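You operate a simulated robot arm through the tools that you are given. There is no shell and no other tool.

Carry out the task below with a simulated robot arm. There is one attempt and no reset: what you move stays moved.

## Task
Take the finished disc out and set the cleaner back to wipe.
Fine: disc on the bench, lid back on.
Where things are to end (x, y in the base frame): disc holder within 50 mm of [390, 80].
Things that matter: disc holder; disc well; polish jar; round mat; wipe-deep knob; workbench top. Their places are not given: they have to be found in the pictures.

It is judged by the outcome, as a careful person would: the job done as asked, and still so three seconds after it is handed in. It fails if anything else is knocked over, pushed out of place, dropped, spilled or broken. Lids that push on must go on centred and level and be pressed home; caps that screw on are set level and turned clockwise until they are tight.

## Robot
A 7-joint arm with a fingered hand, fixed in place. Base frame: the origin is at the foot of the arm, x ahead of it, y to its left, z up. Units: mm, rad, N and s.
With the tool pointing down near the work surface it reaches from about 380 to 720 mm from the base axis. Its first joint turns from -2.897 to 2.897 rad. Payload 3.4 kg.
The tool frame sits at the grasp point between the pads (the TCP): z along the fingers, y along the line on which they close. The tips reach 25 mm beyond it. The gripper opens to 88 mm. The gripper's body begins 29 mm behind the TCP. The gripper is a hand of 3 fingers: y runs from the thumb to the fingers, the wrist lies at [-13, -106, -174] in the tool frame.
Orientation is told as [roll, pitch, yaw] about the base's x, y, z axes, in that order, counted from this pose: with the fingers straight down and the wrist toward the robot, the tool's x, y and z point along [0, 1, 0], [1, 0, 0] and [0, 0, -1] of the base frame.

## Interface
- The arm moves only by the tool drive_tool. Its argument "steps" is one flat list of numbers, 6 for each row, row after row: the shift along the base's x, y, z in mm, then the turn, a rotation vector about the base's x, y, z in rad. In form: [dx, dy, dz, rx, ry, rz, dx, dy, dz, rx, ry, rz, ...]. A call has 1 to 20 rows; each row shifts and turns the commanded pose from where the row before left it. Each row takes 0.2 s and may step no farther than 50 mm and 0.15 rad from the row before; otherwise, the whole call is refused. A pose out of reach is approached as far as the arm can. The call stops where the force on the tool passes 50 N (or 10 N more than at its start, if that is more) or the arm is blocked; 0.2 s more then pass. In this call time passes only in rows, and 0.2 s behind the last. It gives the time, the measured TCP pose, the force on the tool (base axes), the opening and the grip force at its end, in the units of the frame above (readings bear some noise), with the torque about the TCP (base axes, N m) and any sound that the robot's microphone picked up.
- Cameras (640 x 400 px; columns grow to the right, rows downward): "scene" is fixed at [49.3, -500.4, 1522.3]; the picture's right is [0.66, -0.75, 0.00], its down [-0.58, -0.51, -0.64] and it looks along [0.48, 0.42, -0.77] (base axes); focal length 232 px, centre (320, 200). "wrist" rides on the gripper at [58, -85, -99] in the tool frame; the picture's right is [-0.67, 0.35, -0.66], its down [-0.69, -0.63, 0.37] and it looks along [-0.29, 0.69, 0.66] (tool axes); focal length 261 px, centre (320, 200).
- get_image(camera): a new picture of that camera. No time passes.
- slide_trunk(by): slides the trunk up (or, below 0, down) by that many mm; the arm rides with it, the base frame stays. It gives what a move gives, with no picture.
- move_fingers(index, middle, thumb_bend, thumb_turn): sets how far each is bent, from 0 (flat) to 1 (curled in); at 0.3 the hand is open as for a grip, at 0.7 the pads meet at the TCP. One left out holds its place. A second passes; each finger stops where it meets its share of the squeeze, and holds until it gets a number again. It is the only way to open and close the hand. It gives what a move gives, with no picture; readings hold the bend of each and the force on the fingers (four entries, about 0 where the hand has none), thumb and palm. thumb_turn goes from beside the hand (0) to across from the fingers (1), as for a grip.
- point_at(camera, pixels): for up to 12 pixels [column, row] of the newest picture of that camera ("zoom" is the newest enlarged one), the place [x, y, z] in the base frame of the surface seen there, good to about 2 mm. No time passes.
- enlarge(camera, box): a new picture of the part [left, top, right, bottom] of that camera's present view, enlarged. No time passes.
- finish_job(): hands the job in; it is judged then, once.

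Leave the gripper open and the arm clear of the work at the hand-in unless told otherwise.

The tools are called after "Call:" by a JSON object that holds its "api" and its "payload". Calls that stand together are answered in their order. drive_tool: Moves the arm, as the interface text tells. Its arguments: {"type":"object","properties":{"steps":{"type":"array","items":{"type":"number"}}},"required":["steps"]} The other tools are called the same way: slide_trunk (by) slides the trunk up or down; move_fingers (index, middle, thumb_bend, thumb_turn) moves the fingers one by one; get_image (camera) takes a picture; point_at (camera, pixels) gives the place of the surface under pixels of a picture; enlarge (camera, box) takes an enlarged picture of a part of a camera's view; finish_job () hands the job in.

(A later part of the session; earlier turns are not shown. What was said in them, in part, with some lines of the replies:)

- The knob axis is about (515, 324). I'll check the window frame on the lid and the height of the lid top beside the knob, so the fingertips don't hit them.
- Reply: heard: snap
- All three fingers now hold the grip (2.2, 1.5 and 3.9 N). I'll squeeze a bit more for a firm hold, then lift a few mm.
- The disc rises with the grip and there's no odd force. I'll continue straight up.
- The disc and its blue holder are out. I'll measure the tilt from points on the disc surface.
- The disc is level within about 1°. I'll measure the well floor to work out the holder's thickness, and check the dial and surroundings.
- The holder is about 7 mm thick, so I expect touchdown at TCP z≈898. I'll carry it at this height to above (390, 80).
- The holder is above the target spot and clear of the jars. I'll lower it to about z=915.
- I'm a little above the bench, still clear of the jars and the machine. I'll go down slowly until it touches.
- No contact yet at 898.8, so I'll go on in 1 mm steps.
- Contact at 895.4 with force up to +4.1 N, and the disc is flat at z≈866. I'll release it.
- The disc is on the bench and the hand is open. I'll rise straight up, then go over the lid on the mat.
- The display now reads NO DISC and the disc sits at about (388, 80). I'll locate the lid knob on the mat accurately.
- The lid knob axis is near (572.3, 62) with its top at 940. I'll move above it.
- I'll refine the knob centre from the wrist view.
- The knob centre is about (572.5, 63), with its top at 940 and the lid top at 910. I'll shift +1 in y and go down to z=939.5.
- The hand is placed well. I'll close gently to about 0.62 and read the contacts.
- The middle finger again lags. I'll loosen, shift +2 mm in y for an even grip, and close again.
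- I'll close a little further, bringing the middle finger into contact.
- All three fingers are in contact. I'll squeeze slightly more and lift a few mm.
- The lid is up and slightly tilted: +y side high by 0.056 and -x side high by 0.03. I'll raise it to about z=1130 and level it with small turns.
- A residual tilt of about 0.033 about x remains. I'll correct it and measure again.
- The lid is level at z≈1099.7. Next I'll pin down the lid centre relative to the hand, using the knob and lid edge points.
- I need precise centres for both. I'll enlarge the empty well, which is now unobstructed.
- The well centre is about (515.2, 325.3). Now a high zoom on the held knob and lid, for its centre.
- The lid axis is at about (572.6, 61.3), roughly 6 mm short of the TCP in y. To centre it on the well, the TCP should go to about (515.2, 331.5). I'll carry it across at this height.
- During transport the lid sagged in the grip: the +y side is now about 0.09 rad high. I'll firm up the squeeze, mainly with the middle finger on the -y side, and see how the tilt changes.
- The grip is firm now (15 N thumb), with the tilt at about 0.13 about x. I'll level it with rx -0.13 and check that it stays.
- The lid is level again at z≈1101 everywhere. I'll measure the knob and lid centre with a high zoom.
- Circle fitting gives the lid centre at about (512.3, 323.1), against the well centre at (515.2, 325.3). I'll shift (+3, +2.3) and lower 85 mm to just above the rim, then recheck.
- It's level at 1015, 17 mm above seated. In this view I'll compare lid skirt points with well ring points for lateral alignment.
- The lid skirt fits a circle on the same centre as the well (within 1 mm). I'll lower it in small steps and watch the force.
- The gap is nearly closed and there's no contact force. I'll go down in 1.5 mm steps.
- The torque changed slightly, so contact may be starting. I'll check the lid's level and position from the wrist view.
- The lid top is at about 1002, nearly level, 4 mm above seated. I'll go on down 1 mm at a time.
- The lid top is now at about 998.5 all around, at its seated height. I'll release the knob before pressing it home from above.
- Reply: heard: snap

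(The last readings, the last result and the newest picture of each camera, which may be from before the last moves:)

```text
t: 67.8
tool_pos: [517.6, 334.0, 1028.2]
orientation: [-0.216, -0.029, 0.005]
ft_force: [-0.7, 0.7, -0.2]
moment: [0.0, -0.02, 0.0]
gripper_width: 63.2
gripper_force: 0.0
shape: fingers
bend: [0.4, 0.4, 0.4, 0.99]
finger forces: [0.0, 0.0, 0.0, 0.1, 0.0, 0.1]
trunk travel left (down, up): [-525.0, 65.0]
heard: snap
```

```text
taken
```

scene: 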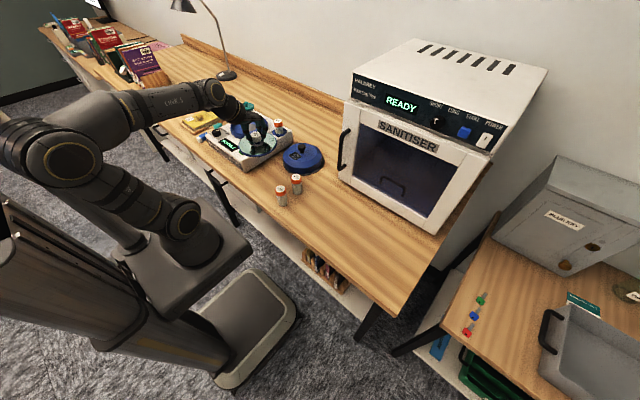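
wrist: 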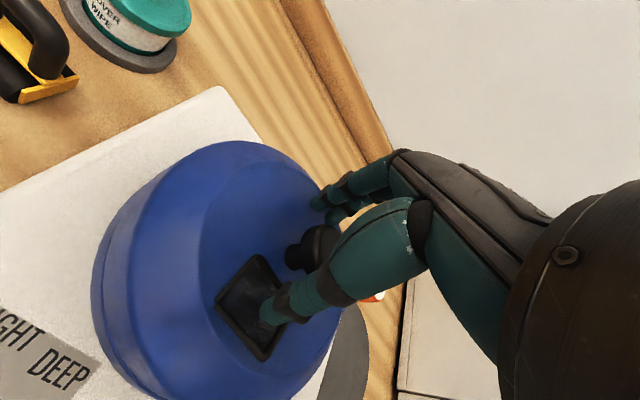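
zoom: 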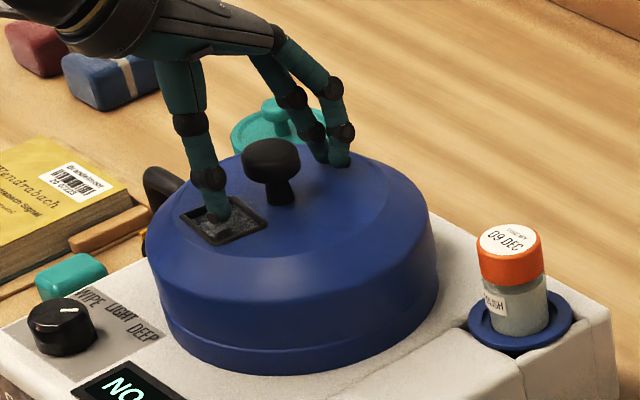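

I heard a snap as the lid seated. I'll rise, untilt the hand and inspect the seam before pressing to make sure.

Call:
{"api": "drive_tool", "payload": {"steps": [0, 0, 8, 0, 0, 0, 0, 0, 12, 0, 0, 0, 0, 0, 18, 0, 0, 0, 0, 0, 20, 0.05, 0.01, 0, 0, 0, 20, 0.08, 0.01, 0, 0, 0, 10, 0.087, 0.01, -0.004]}}

Call:
{"api": "enlarge", "payload": {"camera": "scene", "box": [222, 88, 282, 143]}}

Call:
{"api": "get_image", "payload": {"camera": "wrist"}}

```text
t: 69.2
tool_pos: [517.5, 333.2, 1114.3]
orientation: [0.0, 0.0, 0.0]
ft_force: [0.4, -0.3, -0.1]
moment: [0.01, -0.01, 0.01]
gripper_width: 62.8
gripper_force: 0.1
shape: fingers
bend: [0.4, 0.4, 0.4, 0.99]
finger forces: [0.0, 0.0, 0.0, 0.0, 0.1, 0.0]
trunk travel left (down, up): [-525.0, 65.0]
```

```text
7.27 times, centred on (252, 116) of scene
```

zoom: 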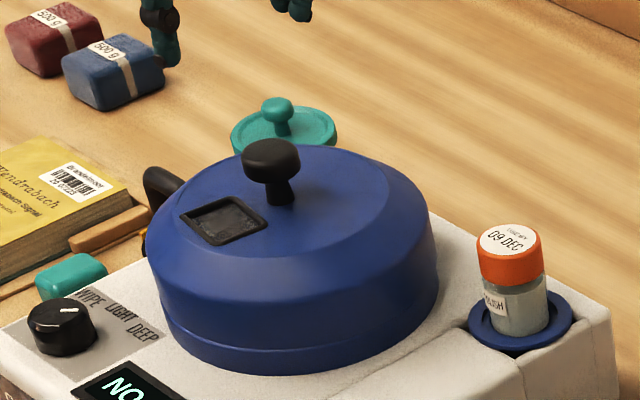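

```text
taken
```

wrist: 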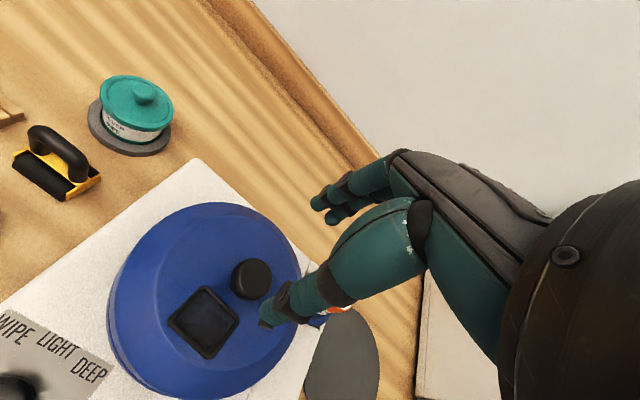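

I'll check the height and level of the lid's flat top against the original 998.

Call:
{"api": "point_at", "payload": {"camera": "zoom", "pixels": [[330, 220], [380, 190], [300, 240], [230, 250], [350, 165], [200, 190], [230, 165], [270, 155], [290, 335], [200, 315], [400, 305], [280, 190]]}}

Call:
{"api": "point_at", "payload": {"camera": "wrist", "pixels": [[150, 270], [180, 230], [230, 225], [270, 250], [160, 330], [210, 370], [260, 340], [200, 260], [280, 290], [251, 278], [240, 270], [262, 285]]}}

```text
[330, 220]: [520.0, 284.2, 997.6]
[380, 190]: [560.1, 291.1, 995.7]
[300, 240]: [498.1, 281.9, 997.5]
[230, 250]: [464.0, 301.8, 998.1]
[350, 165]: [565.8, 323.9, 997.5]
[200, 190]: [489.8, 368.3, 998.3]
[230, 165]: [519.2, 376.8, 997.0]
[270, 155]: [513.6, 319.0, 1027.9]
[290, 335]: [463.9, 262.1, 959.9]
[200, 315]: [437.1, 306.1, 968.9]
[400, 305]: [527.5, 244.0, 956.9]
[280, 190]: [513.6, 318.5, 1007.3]
```

```text
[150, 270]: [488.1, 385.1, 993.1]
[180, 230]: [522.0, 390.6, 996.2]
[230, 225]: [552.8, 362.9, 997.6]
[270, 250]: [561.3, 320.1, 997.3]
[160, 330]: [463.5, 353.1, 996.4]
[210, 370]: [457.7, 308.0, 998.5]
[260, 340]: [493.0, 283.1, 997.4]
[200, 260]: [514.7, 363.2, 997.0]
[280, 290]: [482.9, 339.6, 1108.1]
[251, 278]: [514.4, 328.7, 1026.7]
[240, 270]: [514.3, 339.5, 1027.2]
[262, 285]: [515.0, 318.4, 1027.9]
```

The lid is level at 997.5, the same as at the start. To be sure it's pressed home, I'll close the fingers, centre over the knob and push down gently.

Call:
{"api": "move_fingers", "payload": {"index": 0.68, "middle": 0.68, "thumb_bend": 0.68}}

Call:
{"api": "drive_tool", "payload": {"steps": [-3, -8, 0, 0, 0, 0, 0, 0, -15, 0, 0, 0, 0, 0, -15, 0, 0, 0]}}

Call:
{"api": "enlarge", "payload": {"camera": "scene", "box": [222, 78, 282, 133]}}

Call:
{"api": "get_image", "payload": {"camera": "wrist"}}

```text
t: 70.2
tool_pos: [517.5, 333.8, 1114.5]
orientation: [0.0, -0.002, -0.002]
ft_force: [-0.3, 0.4, -0.1]
moment: [0.03, -0.02, 0.02]
gripper_width: 3.2
gripper_force: 0.1
shape: fingers
bend: [0.68, 0.68, 0.68, 1.0]
finger forces: [0.0, 0.0, 0.0, 0.0, 0.1, 0.0]
trunk travel left (down, up): [-525.0, 65.0]
```

```text
t: 71.0
tool_pos: [514.0, 325.4, 1084.6]
orientation: [0.0, -0.001, -0.002]
ft_force: [-0.4, -0.5, 0.5]
moment: [-0.02, 0.01, 0.0]
gripper_width: 3.2
gripper_force: 0.0
shape: fingers
bend: [0.68, 0.68, 0.68, 1.0]
finger forces: [0.1, 0.0, 0.1, 0.0, 0.1, 0.0]
trunk travel left (down, up): [-525.0, 65.0]
```

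```text
7.27 times, centred on (252, 106) of scene
```

zoom: 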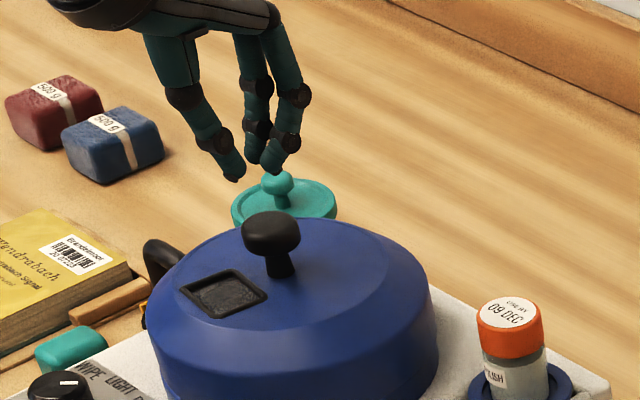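

```text
taken
```

wrist: 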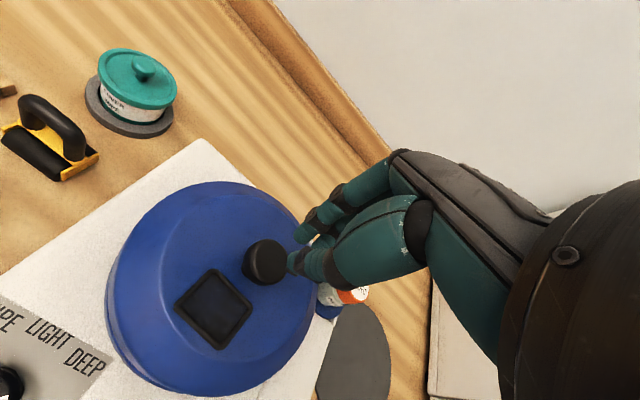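

The fingertips are bunched above the knob. I'll go down until they touch its top.

Call:
{"api": "drive_tool", "payload": {"steps": [1, 0.5, -10, 0, 0, 0, 0, 0, -10, 0, 0, 0, 0, 0, -5, 0, 0, 0]}}

Call:
{"api": "enlarge", "payload": {"camera": "scene", "box": [230, 82, 275, 122]}}

```text
t: 71.8
tool_pos: [515.5, 325.5, 1058.8]
orientation: [0.001, 0.0, -0.002]
ft_force: [-0.4, 0.5, -0.1]
moment: [0.0, 0.01, 0.0]
gripper_width: 3.2
gripper_force: 0.0
shape: fingers
bend: [0.68, 0.68, 0.68, 1.0]
finger forces: [0.0, 0.0, 0.0, 0.0, 0.0, 0.0]
trunk travel left (down, up): [-525.0, 65.0]
```

```text
10.00 times, centred on (252, 102) of scene
```

zoom: 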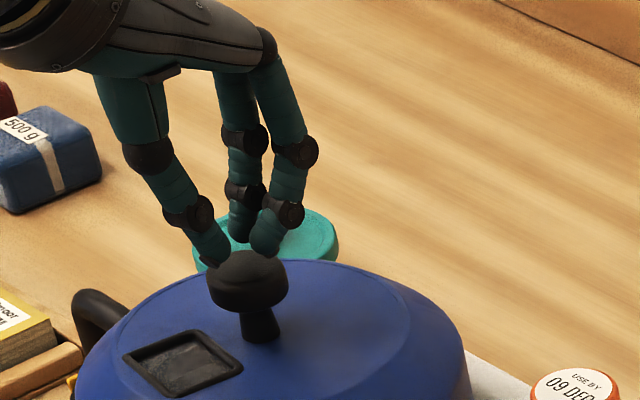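

Call:
{"api": "point_at", "payload": {"camera": "zoom", "pixels": [[210, 255], [265, 250], [240, 238], [248, 275], [215, 275], [285, 280]]}}

```text
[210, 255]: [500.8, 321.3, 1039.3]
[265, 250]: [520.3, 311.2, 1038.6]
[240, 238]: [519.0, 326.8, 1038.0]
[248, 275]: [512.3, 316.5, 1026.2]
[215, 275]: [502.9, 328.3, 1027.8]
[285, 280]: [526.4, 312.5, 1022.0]
```

All three tips are over the knob's top. I'll step down and press with modest force.

Call:
{"api": "drive_tool", "payload": {"steps": [0, 0, -2, 0, 0, 0, 0, 0, -2, 0, 0, 0, 0, 0, -1, 0, 0, 0]}}

```text
t: 72.6
tool_pos: [515.9, 327.0, 1055.1]
orientation: [-0.001, 0.0, -0.002]
ft_force: [-0.7, 0.4, 0.7]
moment: [0.01, 0.02, 0.01]
gripper_width: 3.0
gripper_force: 0.1
shape: fingers
bend: [0.68, 0.68, 0.68, 1.0]
finger forces: [0.1, 0.2, 0.0, 0.0, 0.2, 0.0]
trunk travel left (down, up): [-525.0, 65.0]
```

Call:
{"api": "drive_tool", "payload": {"steps": [0, 0, -1, 0, 0, 0, 0, 0, -1, 0, 0, 0]}}

```text
t: 73.2
tool_pos: [514.4, 324.7, 1054.9]
orientation: [0.002, -0.003, -0.001]
ft_force: [1.3, 1.2, 10.6]
moment: [0.05, 0.02, 0.0]
gripper_width: 3.0
gripper_force: 6.0
shape: fingers
bend: [0.68, 0.68, 0.68, 1.0]
finger forces: [3.6, 1.6, 0.1, 0.1, 6.2, 0.1]
trunk travel left (down, up): [-525.0, 65.0]
```

Contact at 10.6 N. I'll push a little further.

Call:
{"api": "drive_tool", "payload": {"steps": [0, 0, -1, 0, 0, 0, 0, 0, -1, 0, 0, 0]}}

```text
t: 73.8
tool_pos: [514.7, 325.7, 1054.1]
orientation: [0.004, -0.007, 0.001]
ft_force: [4.5, 3.4, 27.0]
moment: [0.24, -0.17, 0.01]
gripper_width: 2.9
gripper_force: 13.6
shape: fingers
bend: [0.67, 0.68, 0.69, 1.0]
finger forces: [15.8, 2.4, 0.0, 0.1, 9.4, 0.0]
trunk travel left (down, up): [-525.0, 65.0]
```

27 N and no more movement. One more mm to be sure, then I back off.

Call:
{"api": "drive_tool", "payload": {"steps": [0, 0, -1, 0, 0, 0]}}

Call:
{"api": "drive_tool", "payload": {"steps": [0, 0, 3, 0, 0, 0, 0, 0, 5, 0, 0, 0, 0, 0, 10, 0, 0, 0, 0, 0, 20, 0, 0, 0, 0, 0, 20, 0, 0, 0]}}

Call:
{"api": "enlarge", "payload": {"camera": "scene", "box": [205, 90, 285, 160]}}

Call:
{"api": "get_image", "payload": {"camera": "wrist"}}

```text
t: 74.2
tool_pos: [514.9, 324.7, 1054.4]
orientation: [0.003, -0.01, 0.0]
ft_force: [3.8, 5.0, 37.2]
moment: [0.3, -0.24, -0.01]
gripper_width: 3.0
gripper_force: 19.0
shape: fingers
bend: [0.67, 0.68, 0.69, 1.0]
finger forces: [22.8, 2.8, 0.1, 0.1, 11.4, 0.1]
trunk travel left (down, up): [-525.0, 65.0]
```

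```text
t: 75.4
tool_pos: [514.6, 325.3, 1107.3]
orientation: [0.001, 0.0, -0.001]
ft_force: [-0.7, 1.4, -0.3]
moment: [0.01, -0.02, 0.02]
gripper_width: 2.7
gripper_force: 0.0
shape: fingers
bend: [0.68, 0.68, 0.68, 1.0]
finger forces: [0.0, 0.0, 0.0, 0.0, 0.0, 0.0]
trunk travel left (down, up): [-525.0, 65.0]
```

```text
5.71 times, centred on (245, 125) of scene
```

zoom: 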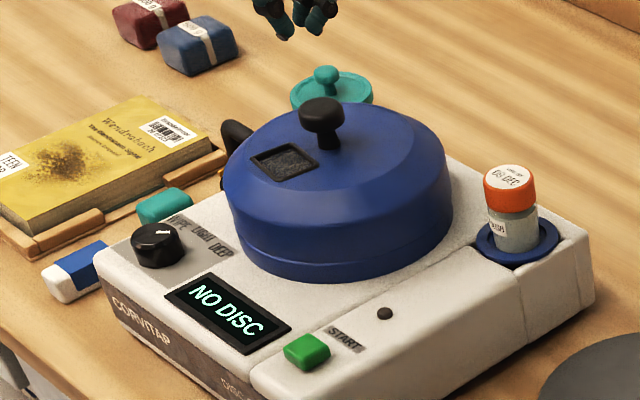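

```text
taken
```

wrist: 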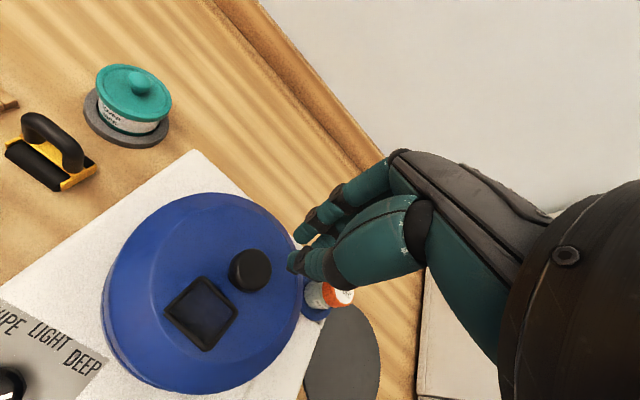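

The lid is home and level, pressed with 37 N. Next is the dial at about (394.5, 392). I'll open the fingers a bit, move above it and look closely.

Call:
{"api": "move_fingers", "payload": {"index": 0.45, "middle": 0.45, "thumb_bend": 0.45}}

Call:
{"api": "drive_tool", "payload": {"steps": [-15, 8, 0, 0, 0, 0, -20, 12, 0, 0, 0, 0, -22, 13, 0, 0, 0, 0, -22, 13, 0, 0, 0, 0, -20, 12, 0, 0, 0, 0, -21.6, 11, 0, 0, 0, 0, 0, 0, -20, 0, 0, 0, 0, 0, -25, 0, 0, 0, 0, 0, -20, 0, 0, 0, 0, 0, -15, 0, 0, 0]}}

Call:
{"api": "get_image", "payload": {"camera": "wrist"}}

Call:
{"api": "enlarge", "payload": {"camera": "scene", "box": [190, 90, 270, 160]}}

```text
t: 76.4
tool_pos: [516.1, 325.1, 1106.3]
orientation: [0.001, 0.0, -0.001]
ft_force: [-0.2, 0.2, -0.8]
moment: [0.02, 0.01, 0.03]
gripper_width: 51.7
gripper_force: 0.1
shape: fingers
bend: [0.45, 0.45, 0.45, 0.99]
finger forces: [0.0, 0.0, 0.0, 0.1, 0.0, 0.0]
trunk travel left (down, up): [-525.0, 65.0]
```

```text
t: 78.6
tool_pos: [395.9, 395.1, 1027.5]
orientation: [0.0, 0.0, -0.001]
ft_force: [-0.2, -0.3, 0.3]
moment: [-0.01, 0.0, -0.02]
gripper_width: 51.9
gripper_force: 0.1
shape: fingers
bend: [0.45, 0.45, 0.45, 0.99]
finger forces: [0.0, 0.0, 0.1, 0.0, 0.0, 0.0]
trunk travel left (down, up): [-525.0, 65.0]
```

```text
taken
```

wrist: 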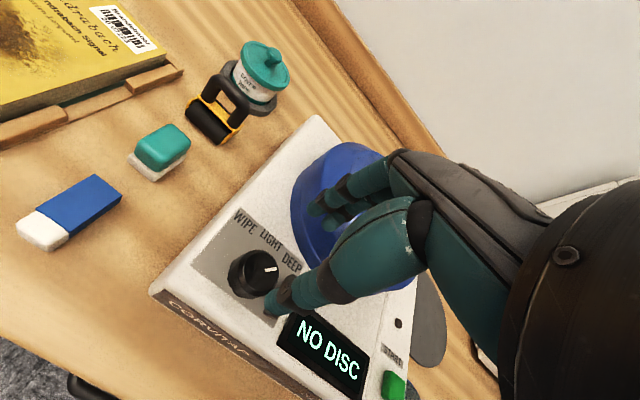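

```text
5.71 times, centred on (230, 125) of scene
```

zoom: 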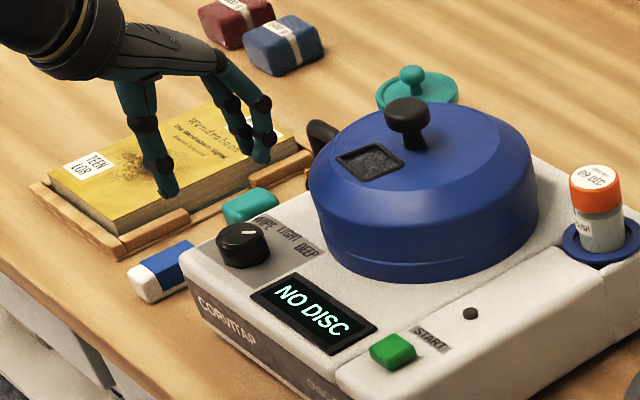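

Now I'll zoom on the dial from the wrist and measure its centre and pointer again.

Call:
{"api": "enlarge", "payload": {"camera": "wrist", "box": [215, 235, 295, 310]}}

```text
5.33 times, centred on (255, 272) of wrist
```

zoom: 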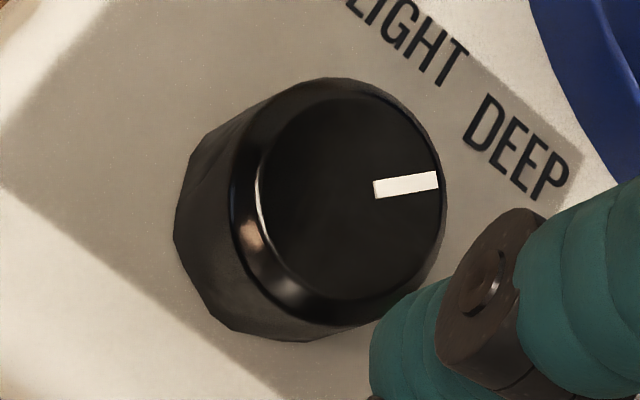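

Call:
{"api": "point_at", "payload": {"camera": "zoom", "pixels": [[376, 188], [435, 181], [265, 195], [440, 200], [345, 105], [355, 297], [290, 120], [420, 270], [280, 270], [410, 125], [350, 198], [520, 150]]}}

```text
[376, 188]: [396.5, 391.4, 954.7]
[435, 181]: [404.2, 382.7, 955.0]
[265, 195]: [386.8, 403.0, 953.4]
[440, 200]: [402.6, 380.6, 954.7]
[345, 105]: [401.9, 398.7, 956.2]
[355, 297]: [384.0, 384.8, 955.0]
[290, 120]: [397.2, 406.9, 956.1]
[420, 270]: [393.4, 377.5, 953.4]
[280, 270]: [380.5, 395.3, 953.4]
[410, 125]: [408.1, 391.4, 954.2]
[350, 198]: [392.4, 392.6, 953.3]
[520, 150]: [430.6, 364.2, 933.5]
```

The dial centre is about (394, 392.2) and the pointer is near -45°. I'll shift slightly and go down so the tips reach just above the panel (TCP z≈964).

Call:
{"api": "drive_tool", "payload": {"steps": [-0.8, 0, -15, 0, 0, 0, 0, 0, -15, 0, 0, 0, 0, 0, -12, 0, 0, 0, 0, 0, -10, 0, 0, 0]}}

Call:
{"api": "enlarge", "payload": {"camera": "wrist", "box": [220, 150, 420, 350]}}

Call:
{"api": "enlarge", "payload": {"camera": "scene", "box": [205, 105, 255, 150]}}

```text
t: 79.6
tool_pos: [394.6, 394.0, 976.2]
orientation: [-0.001, 0.0, -0.001]
ft_force: [0.8, 0.6, 0.6]
moment: [-0.02, 0.04, 0.05]
gripper_width: 51.9
gripper_force: 0.1
shape: fingers
bend: [0.45, 0.45, 0.45, 0.99]
finger forces: [0.0, 0.0, 0.0, 0.0, 0.1, 0.0]
trunk travel left (down, up): [-525.0, 65.0]
```

```text
2.00 times, centred on (320, 250) of wrist
```

zoom: 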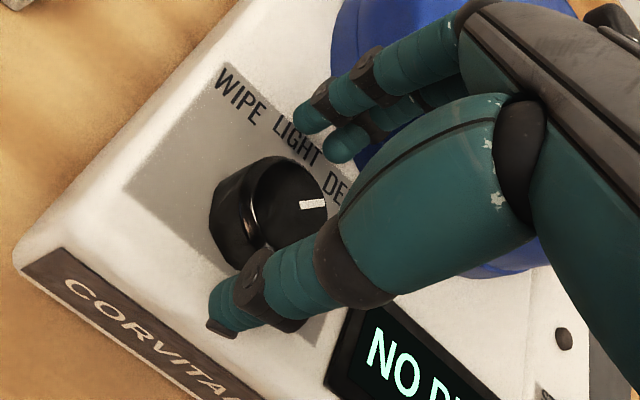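

```text
8.89 times, centred on (230, 128) of scene
```

zoom: 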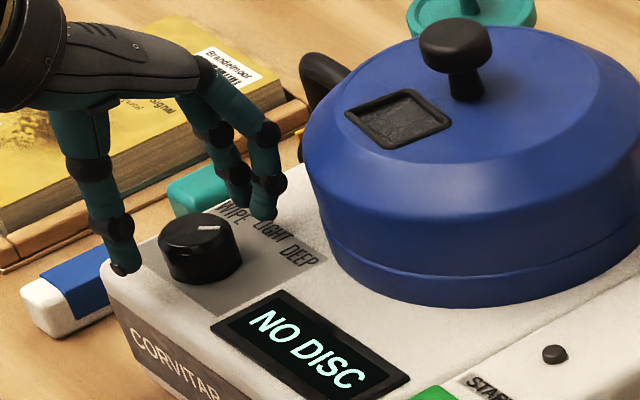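

The thumb and fingers straddle the dial. I'll go down the last 12 mm.

Call:
{"api": "drive_tool", "payload": {"steps": [0, 0, -5, 0, 0, 0, 0, 0, -4, 0, 0, 0, 0, 0, -3, 0, 0, 0]}}

Call:
{"api": "enlarge", "payload": {"camera": "scene", "box": [205, 105, 255, 150]}}

Call:
{"api": "enlarge", "payload": {"camera": "wrist", "box": [220, 150, 420, 350]}}

```text
t: 80.4
tool_pos: [394.2, 394.9, 963.2]
orientation: [0.0, 0.002, -0.003]
ft_force: [0.7, 0.2, 1.3]
moment: [-0.01, -0.06, -0.02]
gripper_width: 52.0
gripper_force: 0.4
shape: fingers
bend: [0.45, 0.45, 0.45, 0.99]
finger forces: [0.0, 1.0, 0.1, 0.0, 0.0, 0.0]
trunk travel left (down, up): [-525.0, 65.0]
```

```text
8.89 times, centred on (230, 128) of scene
```

zoom: 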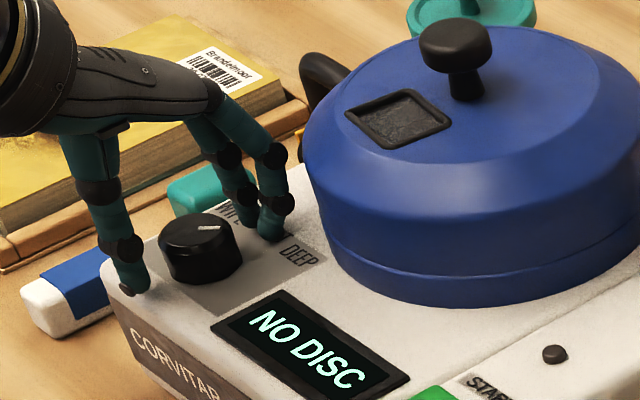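

```text
2.00 times, centred on (320, 250) of wrist
```

zoom: 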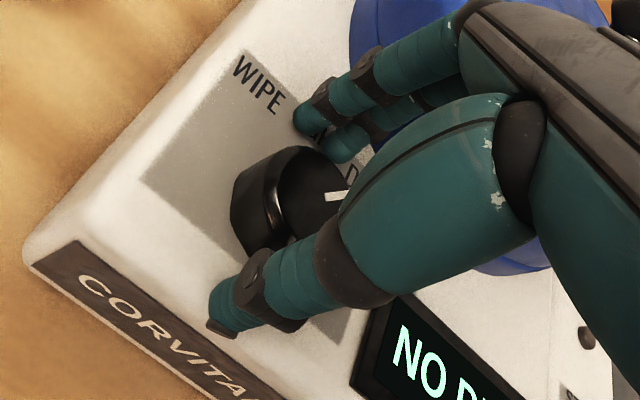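

The middle fingertip touches the panel slightly (1 N). I'll raise 1.5 mm, then close on the dial.

Call:
{"api": "drive_tool", "payload": {"steps": [0, 0, 1.5, 0, 0, 0]}}

Call:
{"api": "move_fingers", "payload": {"index": 0.6, "middle": 0.6, "thumb_bend": 0.6}}

Call:
{"api": "enlarge", "payload": {"camera": "scene", "box": [205, 105, 255, 150]}}

Call:
{"api": "enlarge", "payload": {"camera": "wrist", "box": [240, 180, 360, 300]}}

```text
t: 80.8
tool_pos: [394.3, 395.3, 965.5]
orientation: [-0.001, 0.001, -0.002]
ft_force: [-0.1, -0.1, 0.1]
moment: [-0.02, -0.01, -0.02]
gripper_width: 51.9
gripper_force: 0.1
shape: fingers
bend: [0.45, 0.45, 0.45, 0.99]
finger forces: [0.0, 0.1, 0.0, 0.0, 0.1, 0.0]
trunk travel left (down, up): [-525.0, 65.0]
```

```text
t: 81.8
tool_pos: [393.5, 395.1, 965.7]
orientation: [-0.001, 0.001, -0.001]
ft_force: [1.1, 0.8, 0.6]
moment: [0.03, -0.03, -0.01]
gripper_width: 26.6
gripper_force: 2.6
shape: fingers
bend: [0.58, 0.58, 0.56, 1.0]
finger forces: [1.5, 1.7, 0.0, 0.0, 2.5, 0.0]
trunk travel left (down, up): [-525.0, 65.0]
```

```text
8.89 times, centred on (230, 128) of scene
```

zoom: 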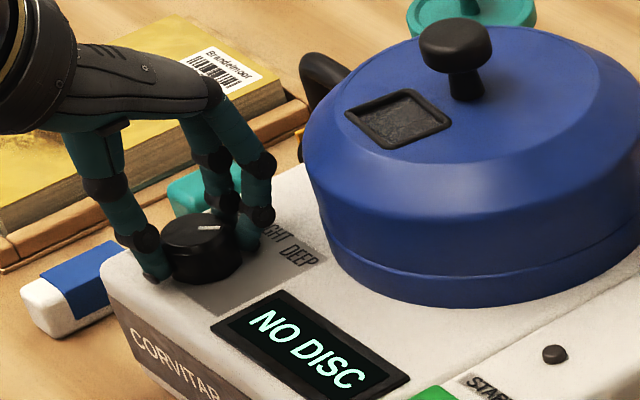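

```text
3.33 times, centred on (300, 240) of wrist
```

zoom: 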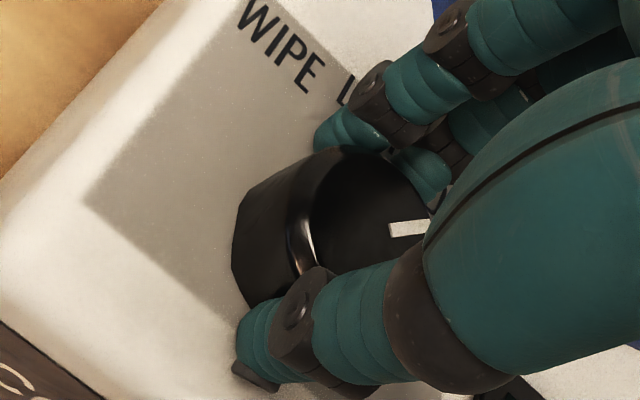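

All three fingers touch evenly (1.5, 1.7 and 2.5 N). I'll squeeze more, then start turning counter-clockwise (+z) in small steps about the dial axis.

Call:
{"api": "move_fingers", "payload": {"index": 0.68, "middle": 0.68, "thumb_bend": 0.67}}

Call:
{"api": "drive_tool", "payload": {"steps": [-0.27, -0.01, 0, 0, 0, 0.1, -0.27, -0.04, 0, 0, 0, 0.1, -0.26, -0.07, 0, 0, 0, 0.1]}}

Call:
{"api": "enlarge", "payload": {"camera": "scene", "box": [205, 105, 255, 150]}}

Call:
{"api": "enlarge", "payload": {"camera": "wrist", "box": [240, 180, 360, 300]}}

```text
t: 82.8
tool_pos: [394.5, 394.3, 965.5]
orientation: [0.0, -0.001, -0.002]
ft_force: [6.4, 0.7, 2.0]
moment: [-0.01, -0.15, 0.04]
gripper_width: 24.6
gripper_force: 10.2
shape: fingers
bend: [0.59, 0.61, 0.58, 1.0]
finger forces: [6.1, 6.7, 0.0, 0.0, 7.2, 0.0]
trunk travel left (down, up): [-525.0, 65.0]
```

```text
t: 83.6
tool_pos: [393.9, 393.9, 965.6]
orientation: [0.0, 0.0, 0.301]
ft_force: [6.5, 2.6, 3.4]
moment: [0.01, -0.18, -0.01]
gripper_width: 24.4
gripper_force: 10.7
shape: fingers
bend: [0.59, 0.61, 0.58, 1.0]
finger forces: [6.3, 7.6, 0.0, 0.0, 7.2, 0.0]
trunk travel left (down, up): [-525.0, 65.0]
```

```text
8.89 times, centred on (230, 128) of scene
```

zoom: 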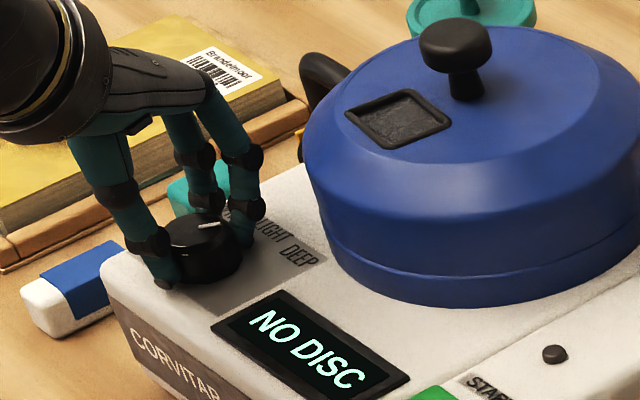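

```text
3.33 times, centred on (300, 240) of wrist
```

zoom: 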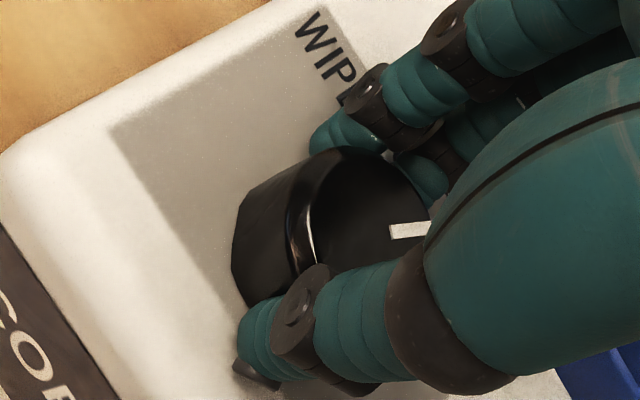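

The dial turns with the hand with no slip. I'll continue to 0.8 rad.

Call:
{"api": "drive_tool", "payload": {"steps": [-0.25, -0.09, 0, 0, 0, 0.1, -0.24, -0.12, 0, 0, 0, 0.1, -0.23, -0.14, 0, 0, 0, 0.1, -0.21, -0.16, 0, 0, 0, 0.1, -0.2, -0.18, 0, 0, 0, 0.1]}}

Call:
{"api": "enlarge", "payload": {"camera": "scene", "box": [205, 105, 255, 150]}}

Call:
{"api": "enlarge", "payload": {"camera": "wrist", "box": [240, 180, 360, 300]}}

```text
t: 84.8
tool_pos: [392.4, 395.3, 964.8]
orientation: [-0.001, -0.001, 0.8]
ft_force: [5.0, 3.4, 3.4]
moment: [0.06, -0.14, 0.03]
gripper_width: 24.7
gripper_force: 10.7
shape: fingers
bend: [0.59, 0.61, 0.58, 1.0]
finger forces: [6.1, 7.2, 0.0, 0.1, 7.2, 0.0]
trunk travel left (down, up): [-525.0, 65.0]
```

```text
8.89 times, centred on (230, 128) of scene
```

zoom: 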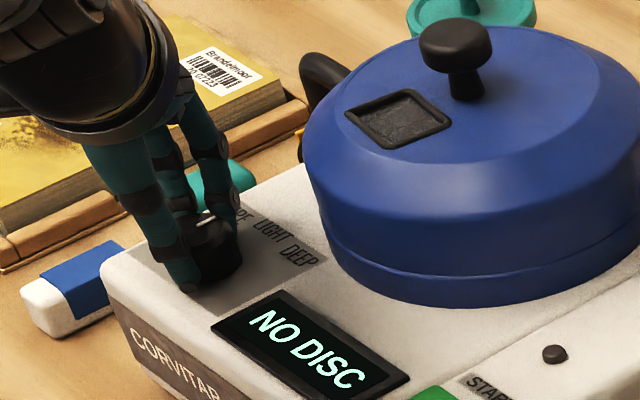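

```text
3.33 times, centred on (300, 240) of wrist
```

zoom: 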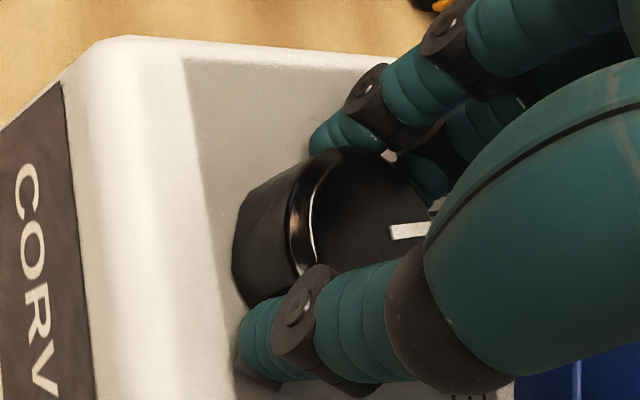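

No slip; the dial is at about 0.8 rad. I'll continue to 1.4 rad.

Call:
{"api": "drive_tool", "payload": {"steps": [-0.18, -0.2, 0, 0, 0, 0.1, -0.16, -0.22, 0, 0, 0, 0.1, -0.13, -0.23, 0, 0, 0, 0.1, -0.11, -0.25, 0, 0, 0, 0.1, -0.09, -0.26, 0, 0, 0, 0.1, -0.06, -0.26, 0, 0, 0, 0.1]}}

Call:
{"api": "enlarge", "payload": {"camera": "scene", "box": [205, 105, 255, 150]}}

Call:
{"api": "enlarge", "payload": {"camera": "wrist", "box": [240, 180, 360, 300]}}

```text
t: 86.2
tool_pos: [390.5, 393.2, 964.6]
orientation: [-0.002, 0.0, 1.401]
ft_force: [1.0, 6.5, 2.2]
moment: [0.16, -0.08, 0.03]
gripper_width: 24.8
gripper_force: 10.4
shape: fingers
bend: [0.59, 0.61, 0.59, 1.0]
finger forces: [6.4, 7.2, 0.0, 0.1, 7.0, 0.1]
trunk travel left (down, up): [-525.0, 65.0]
```

```text
8.89 times, centred on (230, 128) of scene
```

zoom: 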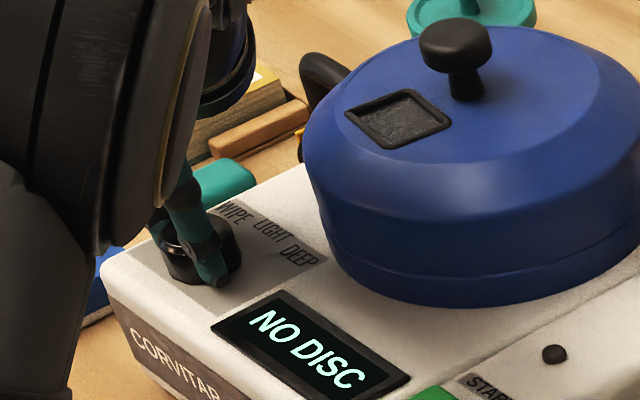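

```text
3.33 times, centred on (300, 240) of wrist
```

zoom: 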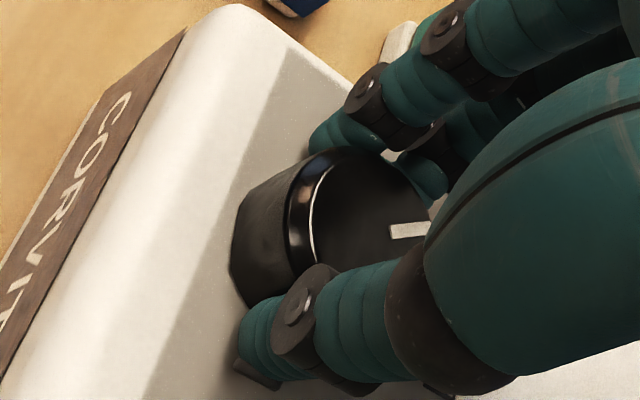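

The dial has turned 1.4 rad. I'll measure the pointer direction now from the visible part.

Call:
{"api": "point_at", "payload": {"camera": "zoom", "pixels": [[394, 231], [424, 227], [345, 160], [300, 260], [330, 240], [360, 200]]}}

Call:
{"api": "get_image", "payload": {"camera": "scene"}}

```text
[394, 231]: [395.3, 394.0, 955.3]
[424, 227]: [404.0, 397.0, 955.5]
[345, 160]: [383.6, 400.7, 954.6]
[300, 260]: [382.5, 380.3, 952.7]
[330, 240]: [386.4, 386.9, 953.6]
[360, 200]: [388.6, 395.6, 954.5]
```

```text
taken
```

scene: 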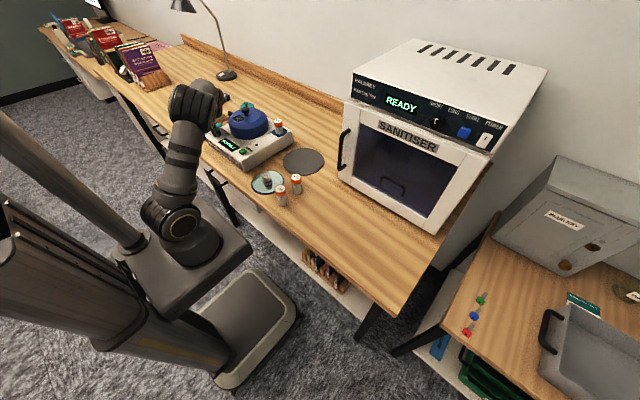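

The pointer looks to be at roughly +25 to +35°. I'll continue in small steps toward 1.57 rad and watch for a stop or click.

Call:
{"api": "drive_tool", "payload": {"steps": [-0.02, -0.13, 0, 0, 0, 0.05, -0.01, -0.13, 0, 0, 0, 0.05]}}

Call:
{"api": "enlarge", "payload": {"camera": "wrist", "box": [240, 180, 360, 300]}}

```text
t: 86.8
tool_pos: [391.8, 393.4, 966.0]
orientation: [-0.002, 0.001, 1.5]
ft_force: [0.3, 5.0, 2.2]
moment: [0.13, 0.0, 0.04]
gripper_width: 24.3
gripper_force: 10.8
shape: fingers
bend: [0.59, 0.61, 0.59, 1.0]
finger forces: [6.4, 7.2, 0.0, 0.0, 7.1, 0.0]
trunk travel left (down, up): [-525.0, 65.0]
```

```text
3.33 times, centred on (300, 240) of wrist
```

zoom: 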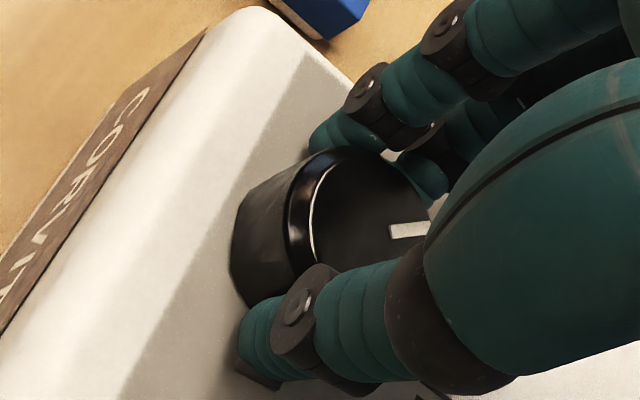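

Call:
{"api": "drive_tool", "payload": {"steps": [0, -0.13, 0, 0, 0, 0.05]}}

Call:
{"api": "enlarge", "payload": {"camera": "wrist", "box": [240, 180, 360, 300]}}

Call:
{"api": "point_at", "payload": {"camera": "zoom", "pixels": [[394, 231], [424, 227], [400, 230], [410, 229], [345, 160], [300, 260]]}}

```text
t: 87.2
tool_pos: [391.1, 391.7, 965.2]
orientation: [0.0, 0.0, 1.551]
ft_force: [-1.1, 5.6, 0.9]
moment: [0.17, 0.01, 0.02]
gripper_width: 24.7
gripper_force: 10.7
shape: fingers
bend: [0.59, 0.61, 0.59, 1.0]
finger forces: [6.6, 7.1, 0.0, 0.0, 7.2, 0.0]
trunk travel left (down, up): [-525.0, 65.0]
```

```text
3.33 times, centred on (300, 240) of wrist
```

zoom: 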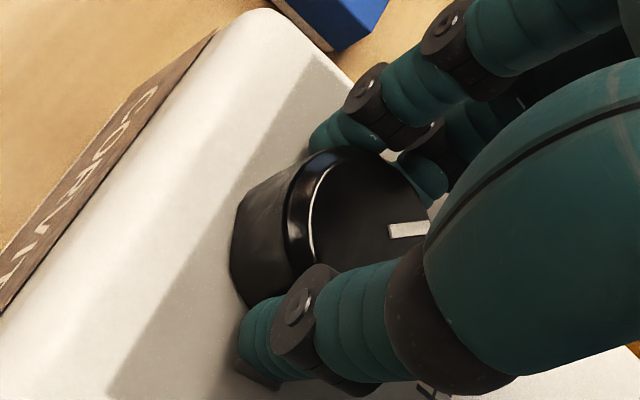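

```text
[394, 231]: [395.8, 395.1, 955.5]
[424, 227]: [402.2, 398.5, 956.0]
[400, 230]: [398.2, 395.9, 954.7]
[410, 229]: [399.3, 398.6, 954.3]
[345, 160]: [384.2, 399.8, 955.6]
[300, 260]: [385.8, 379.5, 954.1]
```

Pointer estimates are around +35 to +44°. I'll release the dial and rise to get a clear look.

Call:
{"api": "move_fingers", "payload": {"index": 0.45, "middle": 0.45, "thumb_bend": 0.45}}

Call:
{"api": "drive_tool", "payload": {"steps": [0, 0, 5, 0, 0, 0, 0, 0, 10, 0, 0, 0, 0, 0, 15, 0, 0, 0, 0, 0, 20, 0, 0, 0, 0, 0, 25, 0, 0, 0]}}

Call:
{"api": "get_image", "payload": {"camera": "wrist"}}

Call:
{"api": "enlarge", "payload": {"camera": "scene", "box": [205, 105, 255, 150]}}

```text
t: 88.2
tool_pos: [391.6, 390.9, 965.6]
orientation: [0.001, 0.001, 1.549]
ft_force: [0.5, -0.2, -0.7]
moment: [0.0, -0.01, 0.03]
gripper_width: 51.7
gripper_force: 0.1
shape: fingers
bend: [0.45, 0.45, 0.45, 0.99]
finger forces: [0.1, 0.2, 0.1, 0.0, 0.0, 0.0]
trunk travel left (down, up): [-525.0, 65.0]
```

```text
t: 89.4
tool_pos: [391.6, 391.4, 1040.5]
orientation: [-0.001, 0.001, 1.548]
ft_force: [-0.1, -0.5, 0.3]
moment: [0.03, 0.01, 0.0]
gripper_width: 51.9
gripper_force: 0.0
shape: fingers
bend: [0.45, 0.45, 0.45, 0.99]
finger forces: [0.0, 0.0, 0.0, 0.0, 0.0, 0.0]
trunk travel left (down, up): [-525.0, 65.0]
```

```text
taken
```

wrist: 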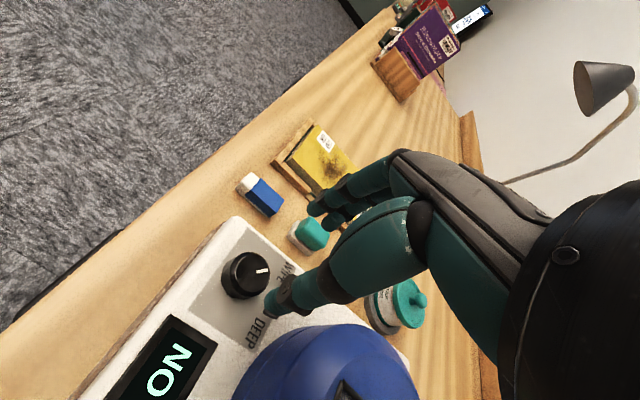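

```text
8.89 times, centred on (230, 128) of scene
```

zoom: 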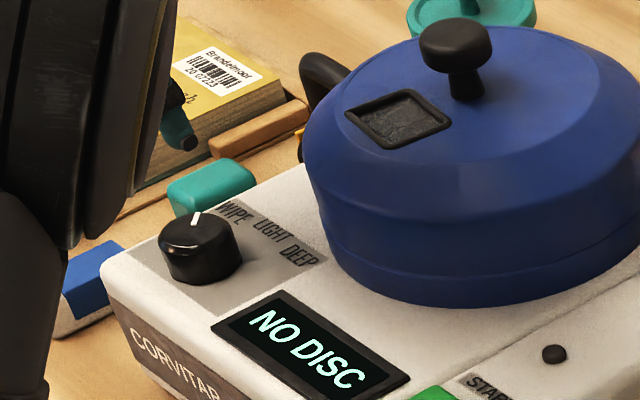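

The pointer now points toward WIPE. I'll zoom in and measure the angle against the label.

Call:
{"api": "enlarge", "payload": {"camera": "wrist", "box": [210, 240, 300, 310]}}

Call:
{"api": "enlarge", "payload": {"camera": "scene", "box": [210, 122, 240, 146]}}

Call:
{"api": "point_at", "payload": {"camera": "zoom", "pixels": [[276, 170], [280, 144], [275, 180], [200, 185], [335, 200], [270, 150], [268, 240], [340, 165], [390, 220], [435, 245]]}}

```text
5.71 times, centred on (255, 275) of wrist
```

zoom: 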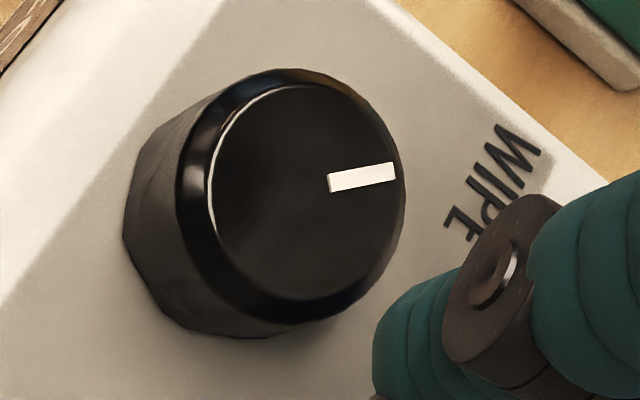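

```text
16.00 times, centred on (225, 134) of scene
```

zoom: 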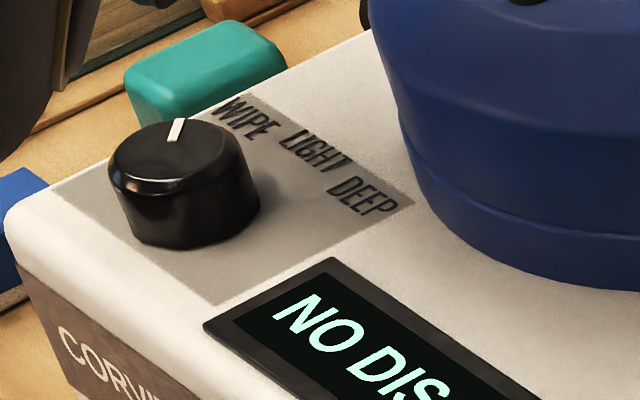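

```text
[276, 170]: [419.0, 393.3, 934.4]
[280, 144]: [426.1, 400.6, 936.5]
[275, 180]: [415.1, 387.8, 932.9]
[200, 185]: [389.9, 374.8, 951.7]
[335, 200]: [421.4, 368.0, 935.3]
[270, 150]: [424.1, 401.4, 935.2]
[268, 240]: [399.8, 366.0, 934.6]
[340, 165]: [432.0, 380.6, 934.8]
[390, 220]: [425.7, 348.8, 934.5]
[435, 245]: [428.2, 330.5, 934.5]
```

Call:
{"api": "point_at", "payload": {"camera": "zoom", "pixels": [[173, 140], [180, 121], [118, 160], [235, 145], [180, 122], [175, 182], [172, 152], [245, 118], [320, 150], [365, 195]]}}

Call:
{"api": "enlarge", "payload": {"camera": "wrist", "box": [210, 240, 300, 310]}}

Call:
{"api": "point_at", "payload": {"camera": "zoom", "pixels": [[330, 183], [394, 171], [345, 180], [380, 174], [215, 195], [404, 195], [300, 85], [300, 297], [306, 190], [500, 170], [240, 105], [380, 280]]}}

```text
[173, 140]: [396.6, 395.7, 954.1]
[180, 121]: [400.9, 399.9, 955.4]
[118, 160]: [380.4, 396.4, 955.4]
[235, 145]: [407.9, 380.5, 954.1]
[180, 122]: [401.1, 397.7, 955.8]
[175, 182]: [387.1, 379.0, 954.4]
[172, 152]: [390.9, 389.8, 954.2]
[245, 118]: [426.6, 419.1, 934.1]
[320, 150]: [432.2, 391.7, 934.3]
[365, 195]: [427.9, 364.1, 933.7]
```

```text
5.71 times, centred on (255, 275) of wrist
```

zoom: 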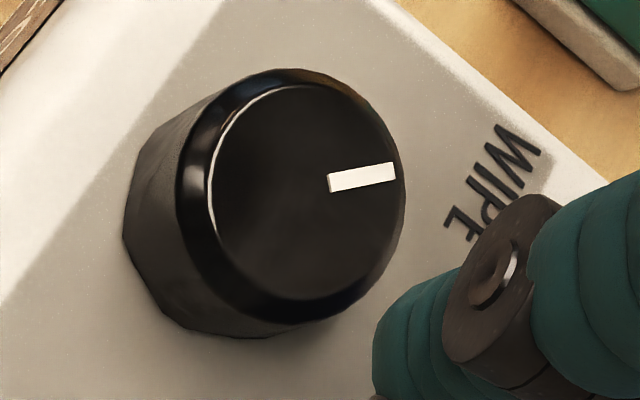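

```text
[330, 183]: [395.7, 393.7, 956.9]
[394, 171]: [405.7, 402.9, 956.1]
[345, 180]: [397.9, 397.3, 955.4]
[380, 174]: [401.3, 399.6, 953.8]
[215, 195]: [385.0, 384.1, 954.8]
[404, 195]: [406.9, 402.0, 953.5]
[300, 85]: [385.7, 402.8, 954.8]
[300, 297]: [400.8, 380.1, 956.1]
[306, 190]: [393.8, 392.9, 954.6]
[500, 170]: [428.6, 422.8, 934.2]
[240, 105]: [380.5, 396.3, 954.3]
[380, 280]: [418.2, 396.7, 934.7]
```

The pointer reads about +43°, the mirror of the original -45° and aligned with WIPE. Now I'll raise the arm, turn it back and open the hand to clear the work.

Call:
{"api": "drive_tool", "payload": {"steps": [0, 0, 25, 0, 0, 0, 0, 0, 30, 0, 0, 0, 0, 0, 30, 0, 0, 0, 0, 0, 30, 0, 0, 0, 0, 0, 30, 0, 0, 0, 0, 0, 25, 0, 0, 0, -5, -5, 10, 0, 0, -0.12, -8, -9, 0, 0, 0, -0.13, -8, -9, 0, 0, 0, -0.13, -8, -9, 0, 0, 0, -0.13, -8, -9, 0, 0, 0, -0.13, -8, -9, 0, 0, 0, -0.13, -8, -9, 0, 0, 0, -0.13, -8, -9, 0, 0, 0, -0.13, -8, -9, 0, 0, 0, -0.13, -8, -9, 0, 0, 0, -0.13, -8, -9, 0, 0, 0, -0.13, -8, -9, 0, 0, 0, -0.13]}}

Call:
{"api": "move_fingers", "payload": {"index": 0.3, "middle": 0.3, "thumb_bend": 0.3}}

Call:
{"api": "get_image", "payload": {"camera": "scene"}}

Call:
{"api": "get_image", "payload": {"camera": "wrist"}}

```text
t: 93.2
tool_pos: [298.9, 288.1, 1219.5]
orientation: [0.0, 0.001, -0.005]
ft_force: [0.4, -0.3, -0.1]
moment: [-0.02, 0.0, -0.01]
gripper_width: 52.2
gripper_force: 0.0
shape: fingers
bend: [0.45, 0.45, 0.45, 0.99]
finger forces: [0.1, 0.1, 0.1, 0.0, 0.1, 0.1]
trunk travel left (down, up): [-525.0, 65.0]
```

```text
t: 94.2
tool_pos: [298.0, 288.2, 1219.9]
orientation: [-0.001, 0.0, -0.002]
ft_force: [0.1, -0.2, 0.4]
moment: [0.02, 0.01, -0.04]
gripper_width: 84.2
gripper_force: 0.1
shape: fingers
bend: [0.3, 0.3, 0.3, 0.98]
finger forces: [0.1, 0.0, 0.0, 0.1, 0.0, 0.0]
trunk travel left (down, up): [-525.0, 65.0]
```

```text
taken
```

scene: 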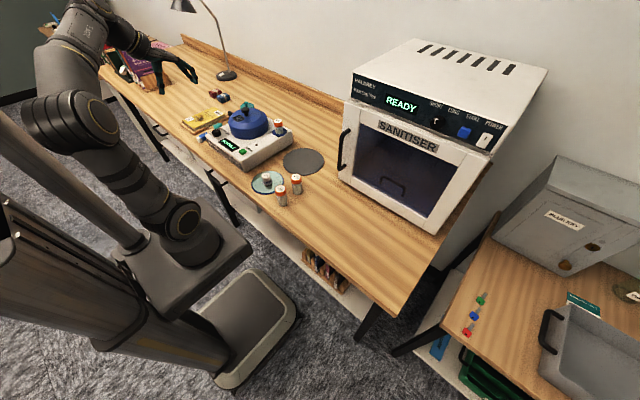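

```text
taken
```

wrist: 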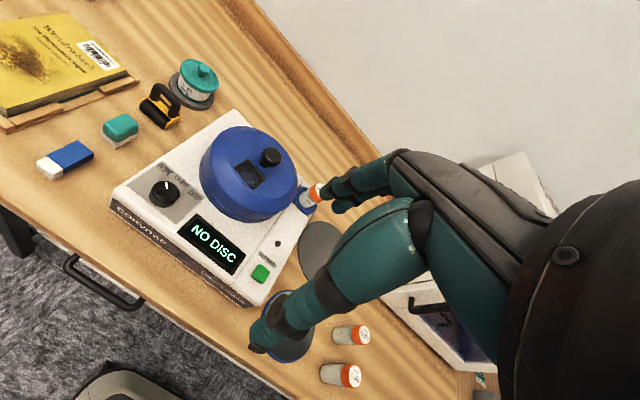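

The arm is back near its start pose and clear. I'll do a final close check of the dial, lid, disc, jar and mat.

Call:
{"api": "enlarge", "payload": {"camera": "wrist", "box": [130, 120, 330, 270]}}

Call:
{"api": "enlarge", "payload": {"camera": "wrist", "box": [140, 155, 200, 215]}}

Call:
{"api": "enlarge", "payload": {"camera": "scene", "box": [200, 90, 330, 210]}}

Call:
{"api": "point_at", "payload": {"camera": "zoom", "pixels": [[217, 293], [218, 320], [175, 315], [260, 315], [215, 285]]}}

```text
2.67 times, centred on (230, 195) of wrist
```

zoom: 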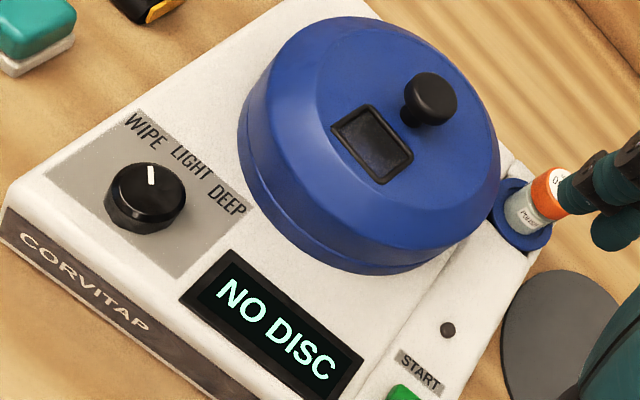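

```text
6.67 times, centred on (170, 185) of wrist
```

zoom: 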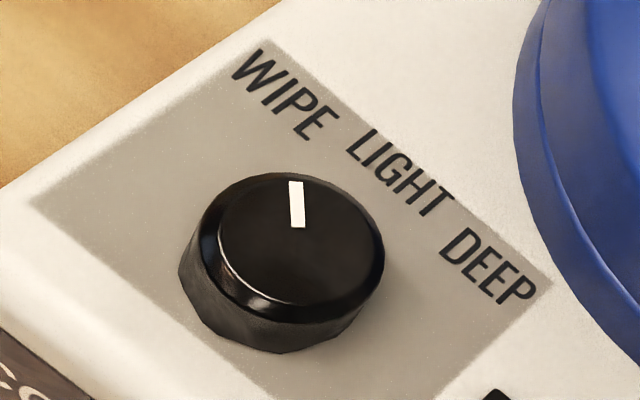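

```text
3.33 times, centred on (265, 150) of scene
```

zoom: 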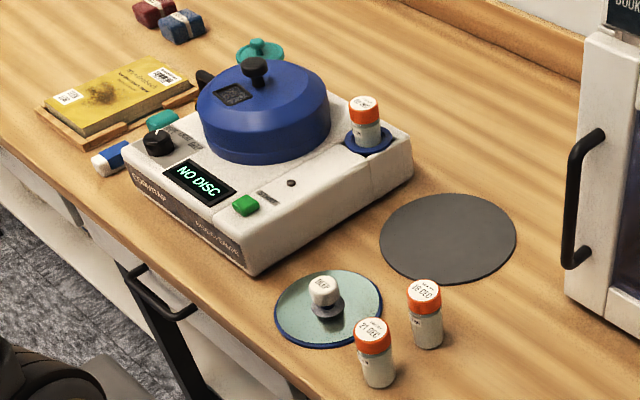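

```text
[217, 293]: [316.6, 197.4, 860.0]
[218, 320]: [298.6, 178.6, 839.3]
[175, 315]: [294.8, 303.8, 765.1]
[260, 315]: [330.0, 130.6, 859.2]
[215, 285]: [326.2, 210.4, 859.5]
```

The pointer lines up with WIPE. I'll verify the disc holder location and the lid seam from this view.

Call:
{"api": "point_at", "payload": {"camera": "zoom", "pixels": [[322, 282], [282, 310], [375, 300], [330, 340], [345, 280], [230, 130], [300, 110], [270, 135], [220, 110], [365, 100], [372, 330], [424, 290]]}}

Call:
{"api": "enlarge", "payload": {"camera": "scene", "box": [222, 98, 282, 143]}}

```text
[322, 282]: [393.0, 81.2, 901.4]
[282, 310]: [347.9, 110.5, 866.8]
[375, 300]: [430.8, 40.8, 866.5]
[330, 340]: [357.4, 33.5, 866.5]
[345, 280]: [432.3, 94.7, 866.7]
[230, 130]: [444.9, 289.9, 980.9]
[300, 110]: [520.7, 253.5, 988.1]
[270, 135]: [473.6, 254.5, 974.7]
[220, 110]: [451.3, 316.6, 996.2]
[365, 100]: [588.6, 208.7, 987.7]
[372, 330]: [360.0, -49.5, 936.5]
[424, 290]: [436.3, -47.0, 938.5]
```

```text
8.89 times, centred on (252, 120) of scene
```

zoom: 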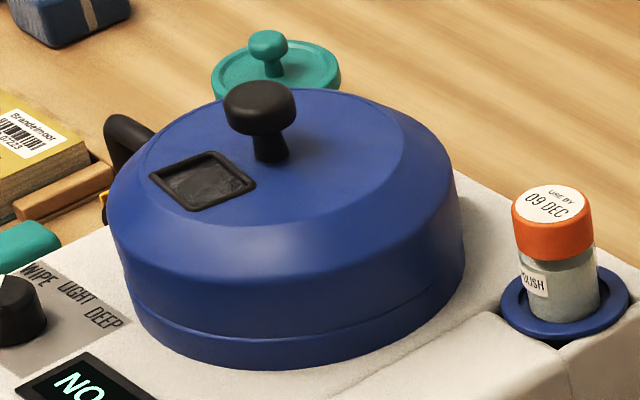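

The checks all pass:
- **Disc:** its holder stands at about (391, 80), flat on the bench.
- **Lid:** it's seated, level and pressed home.
- **Dial:** it's at WIPE.
- **Surroundings:** the jars and mat haven't moved, the hand is open and the arm is clear.

I'm handing the job in.

Call:
{"api": "finish_job", "payload": {}}

```text
The job is handed in.
```

The disc is out, the lid is back on and the cleaner is set to WIPE. I've handed the job in, but no verdict has come back yet.

- **Disc:** its holder is flat on the bench at about (391, 80), within 2 mm of the spot you gave.
- **Lid:** it snapped back on, and I then pressed it down with about 37 N. It sits level at its original height, and its centre matches the well to within about 1 mm.
- **Dial:** I turned it about 89° from DEEP. The pointer now reads about +43° and lines up with the WIPE label. There was no click or stop to confirm the exact position, so this is judged by eye and measurement.
- **Everything else:** the polish jar, the two spare jars and the round mat look to be where they started. I used the mat to hold the lid while it was off.

The hand is open, and the arm is back near its starting pose, clear of the bench.
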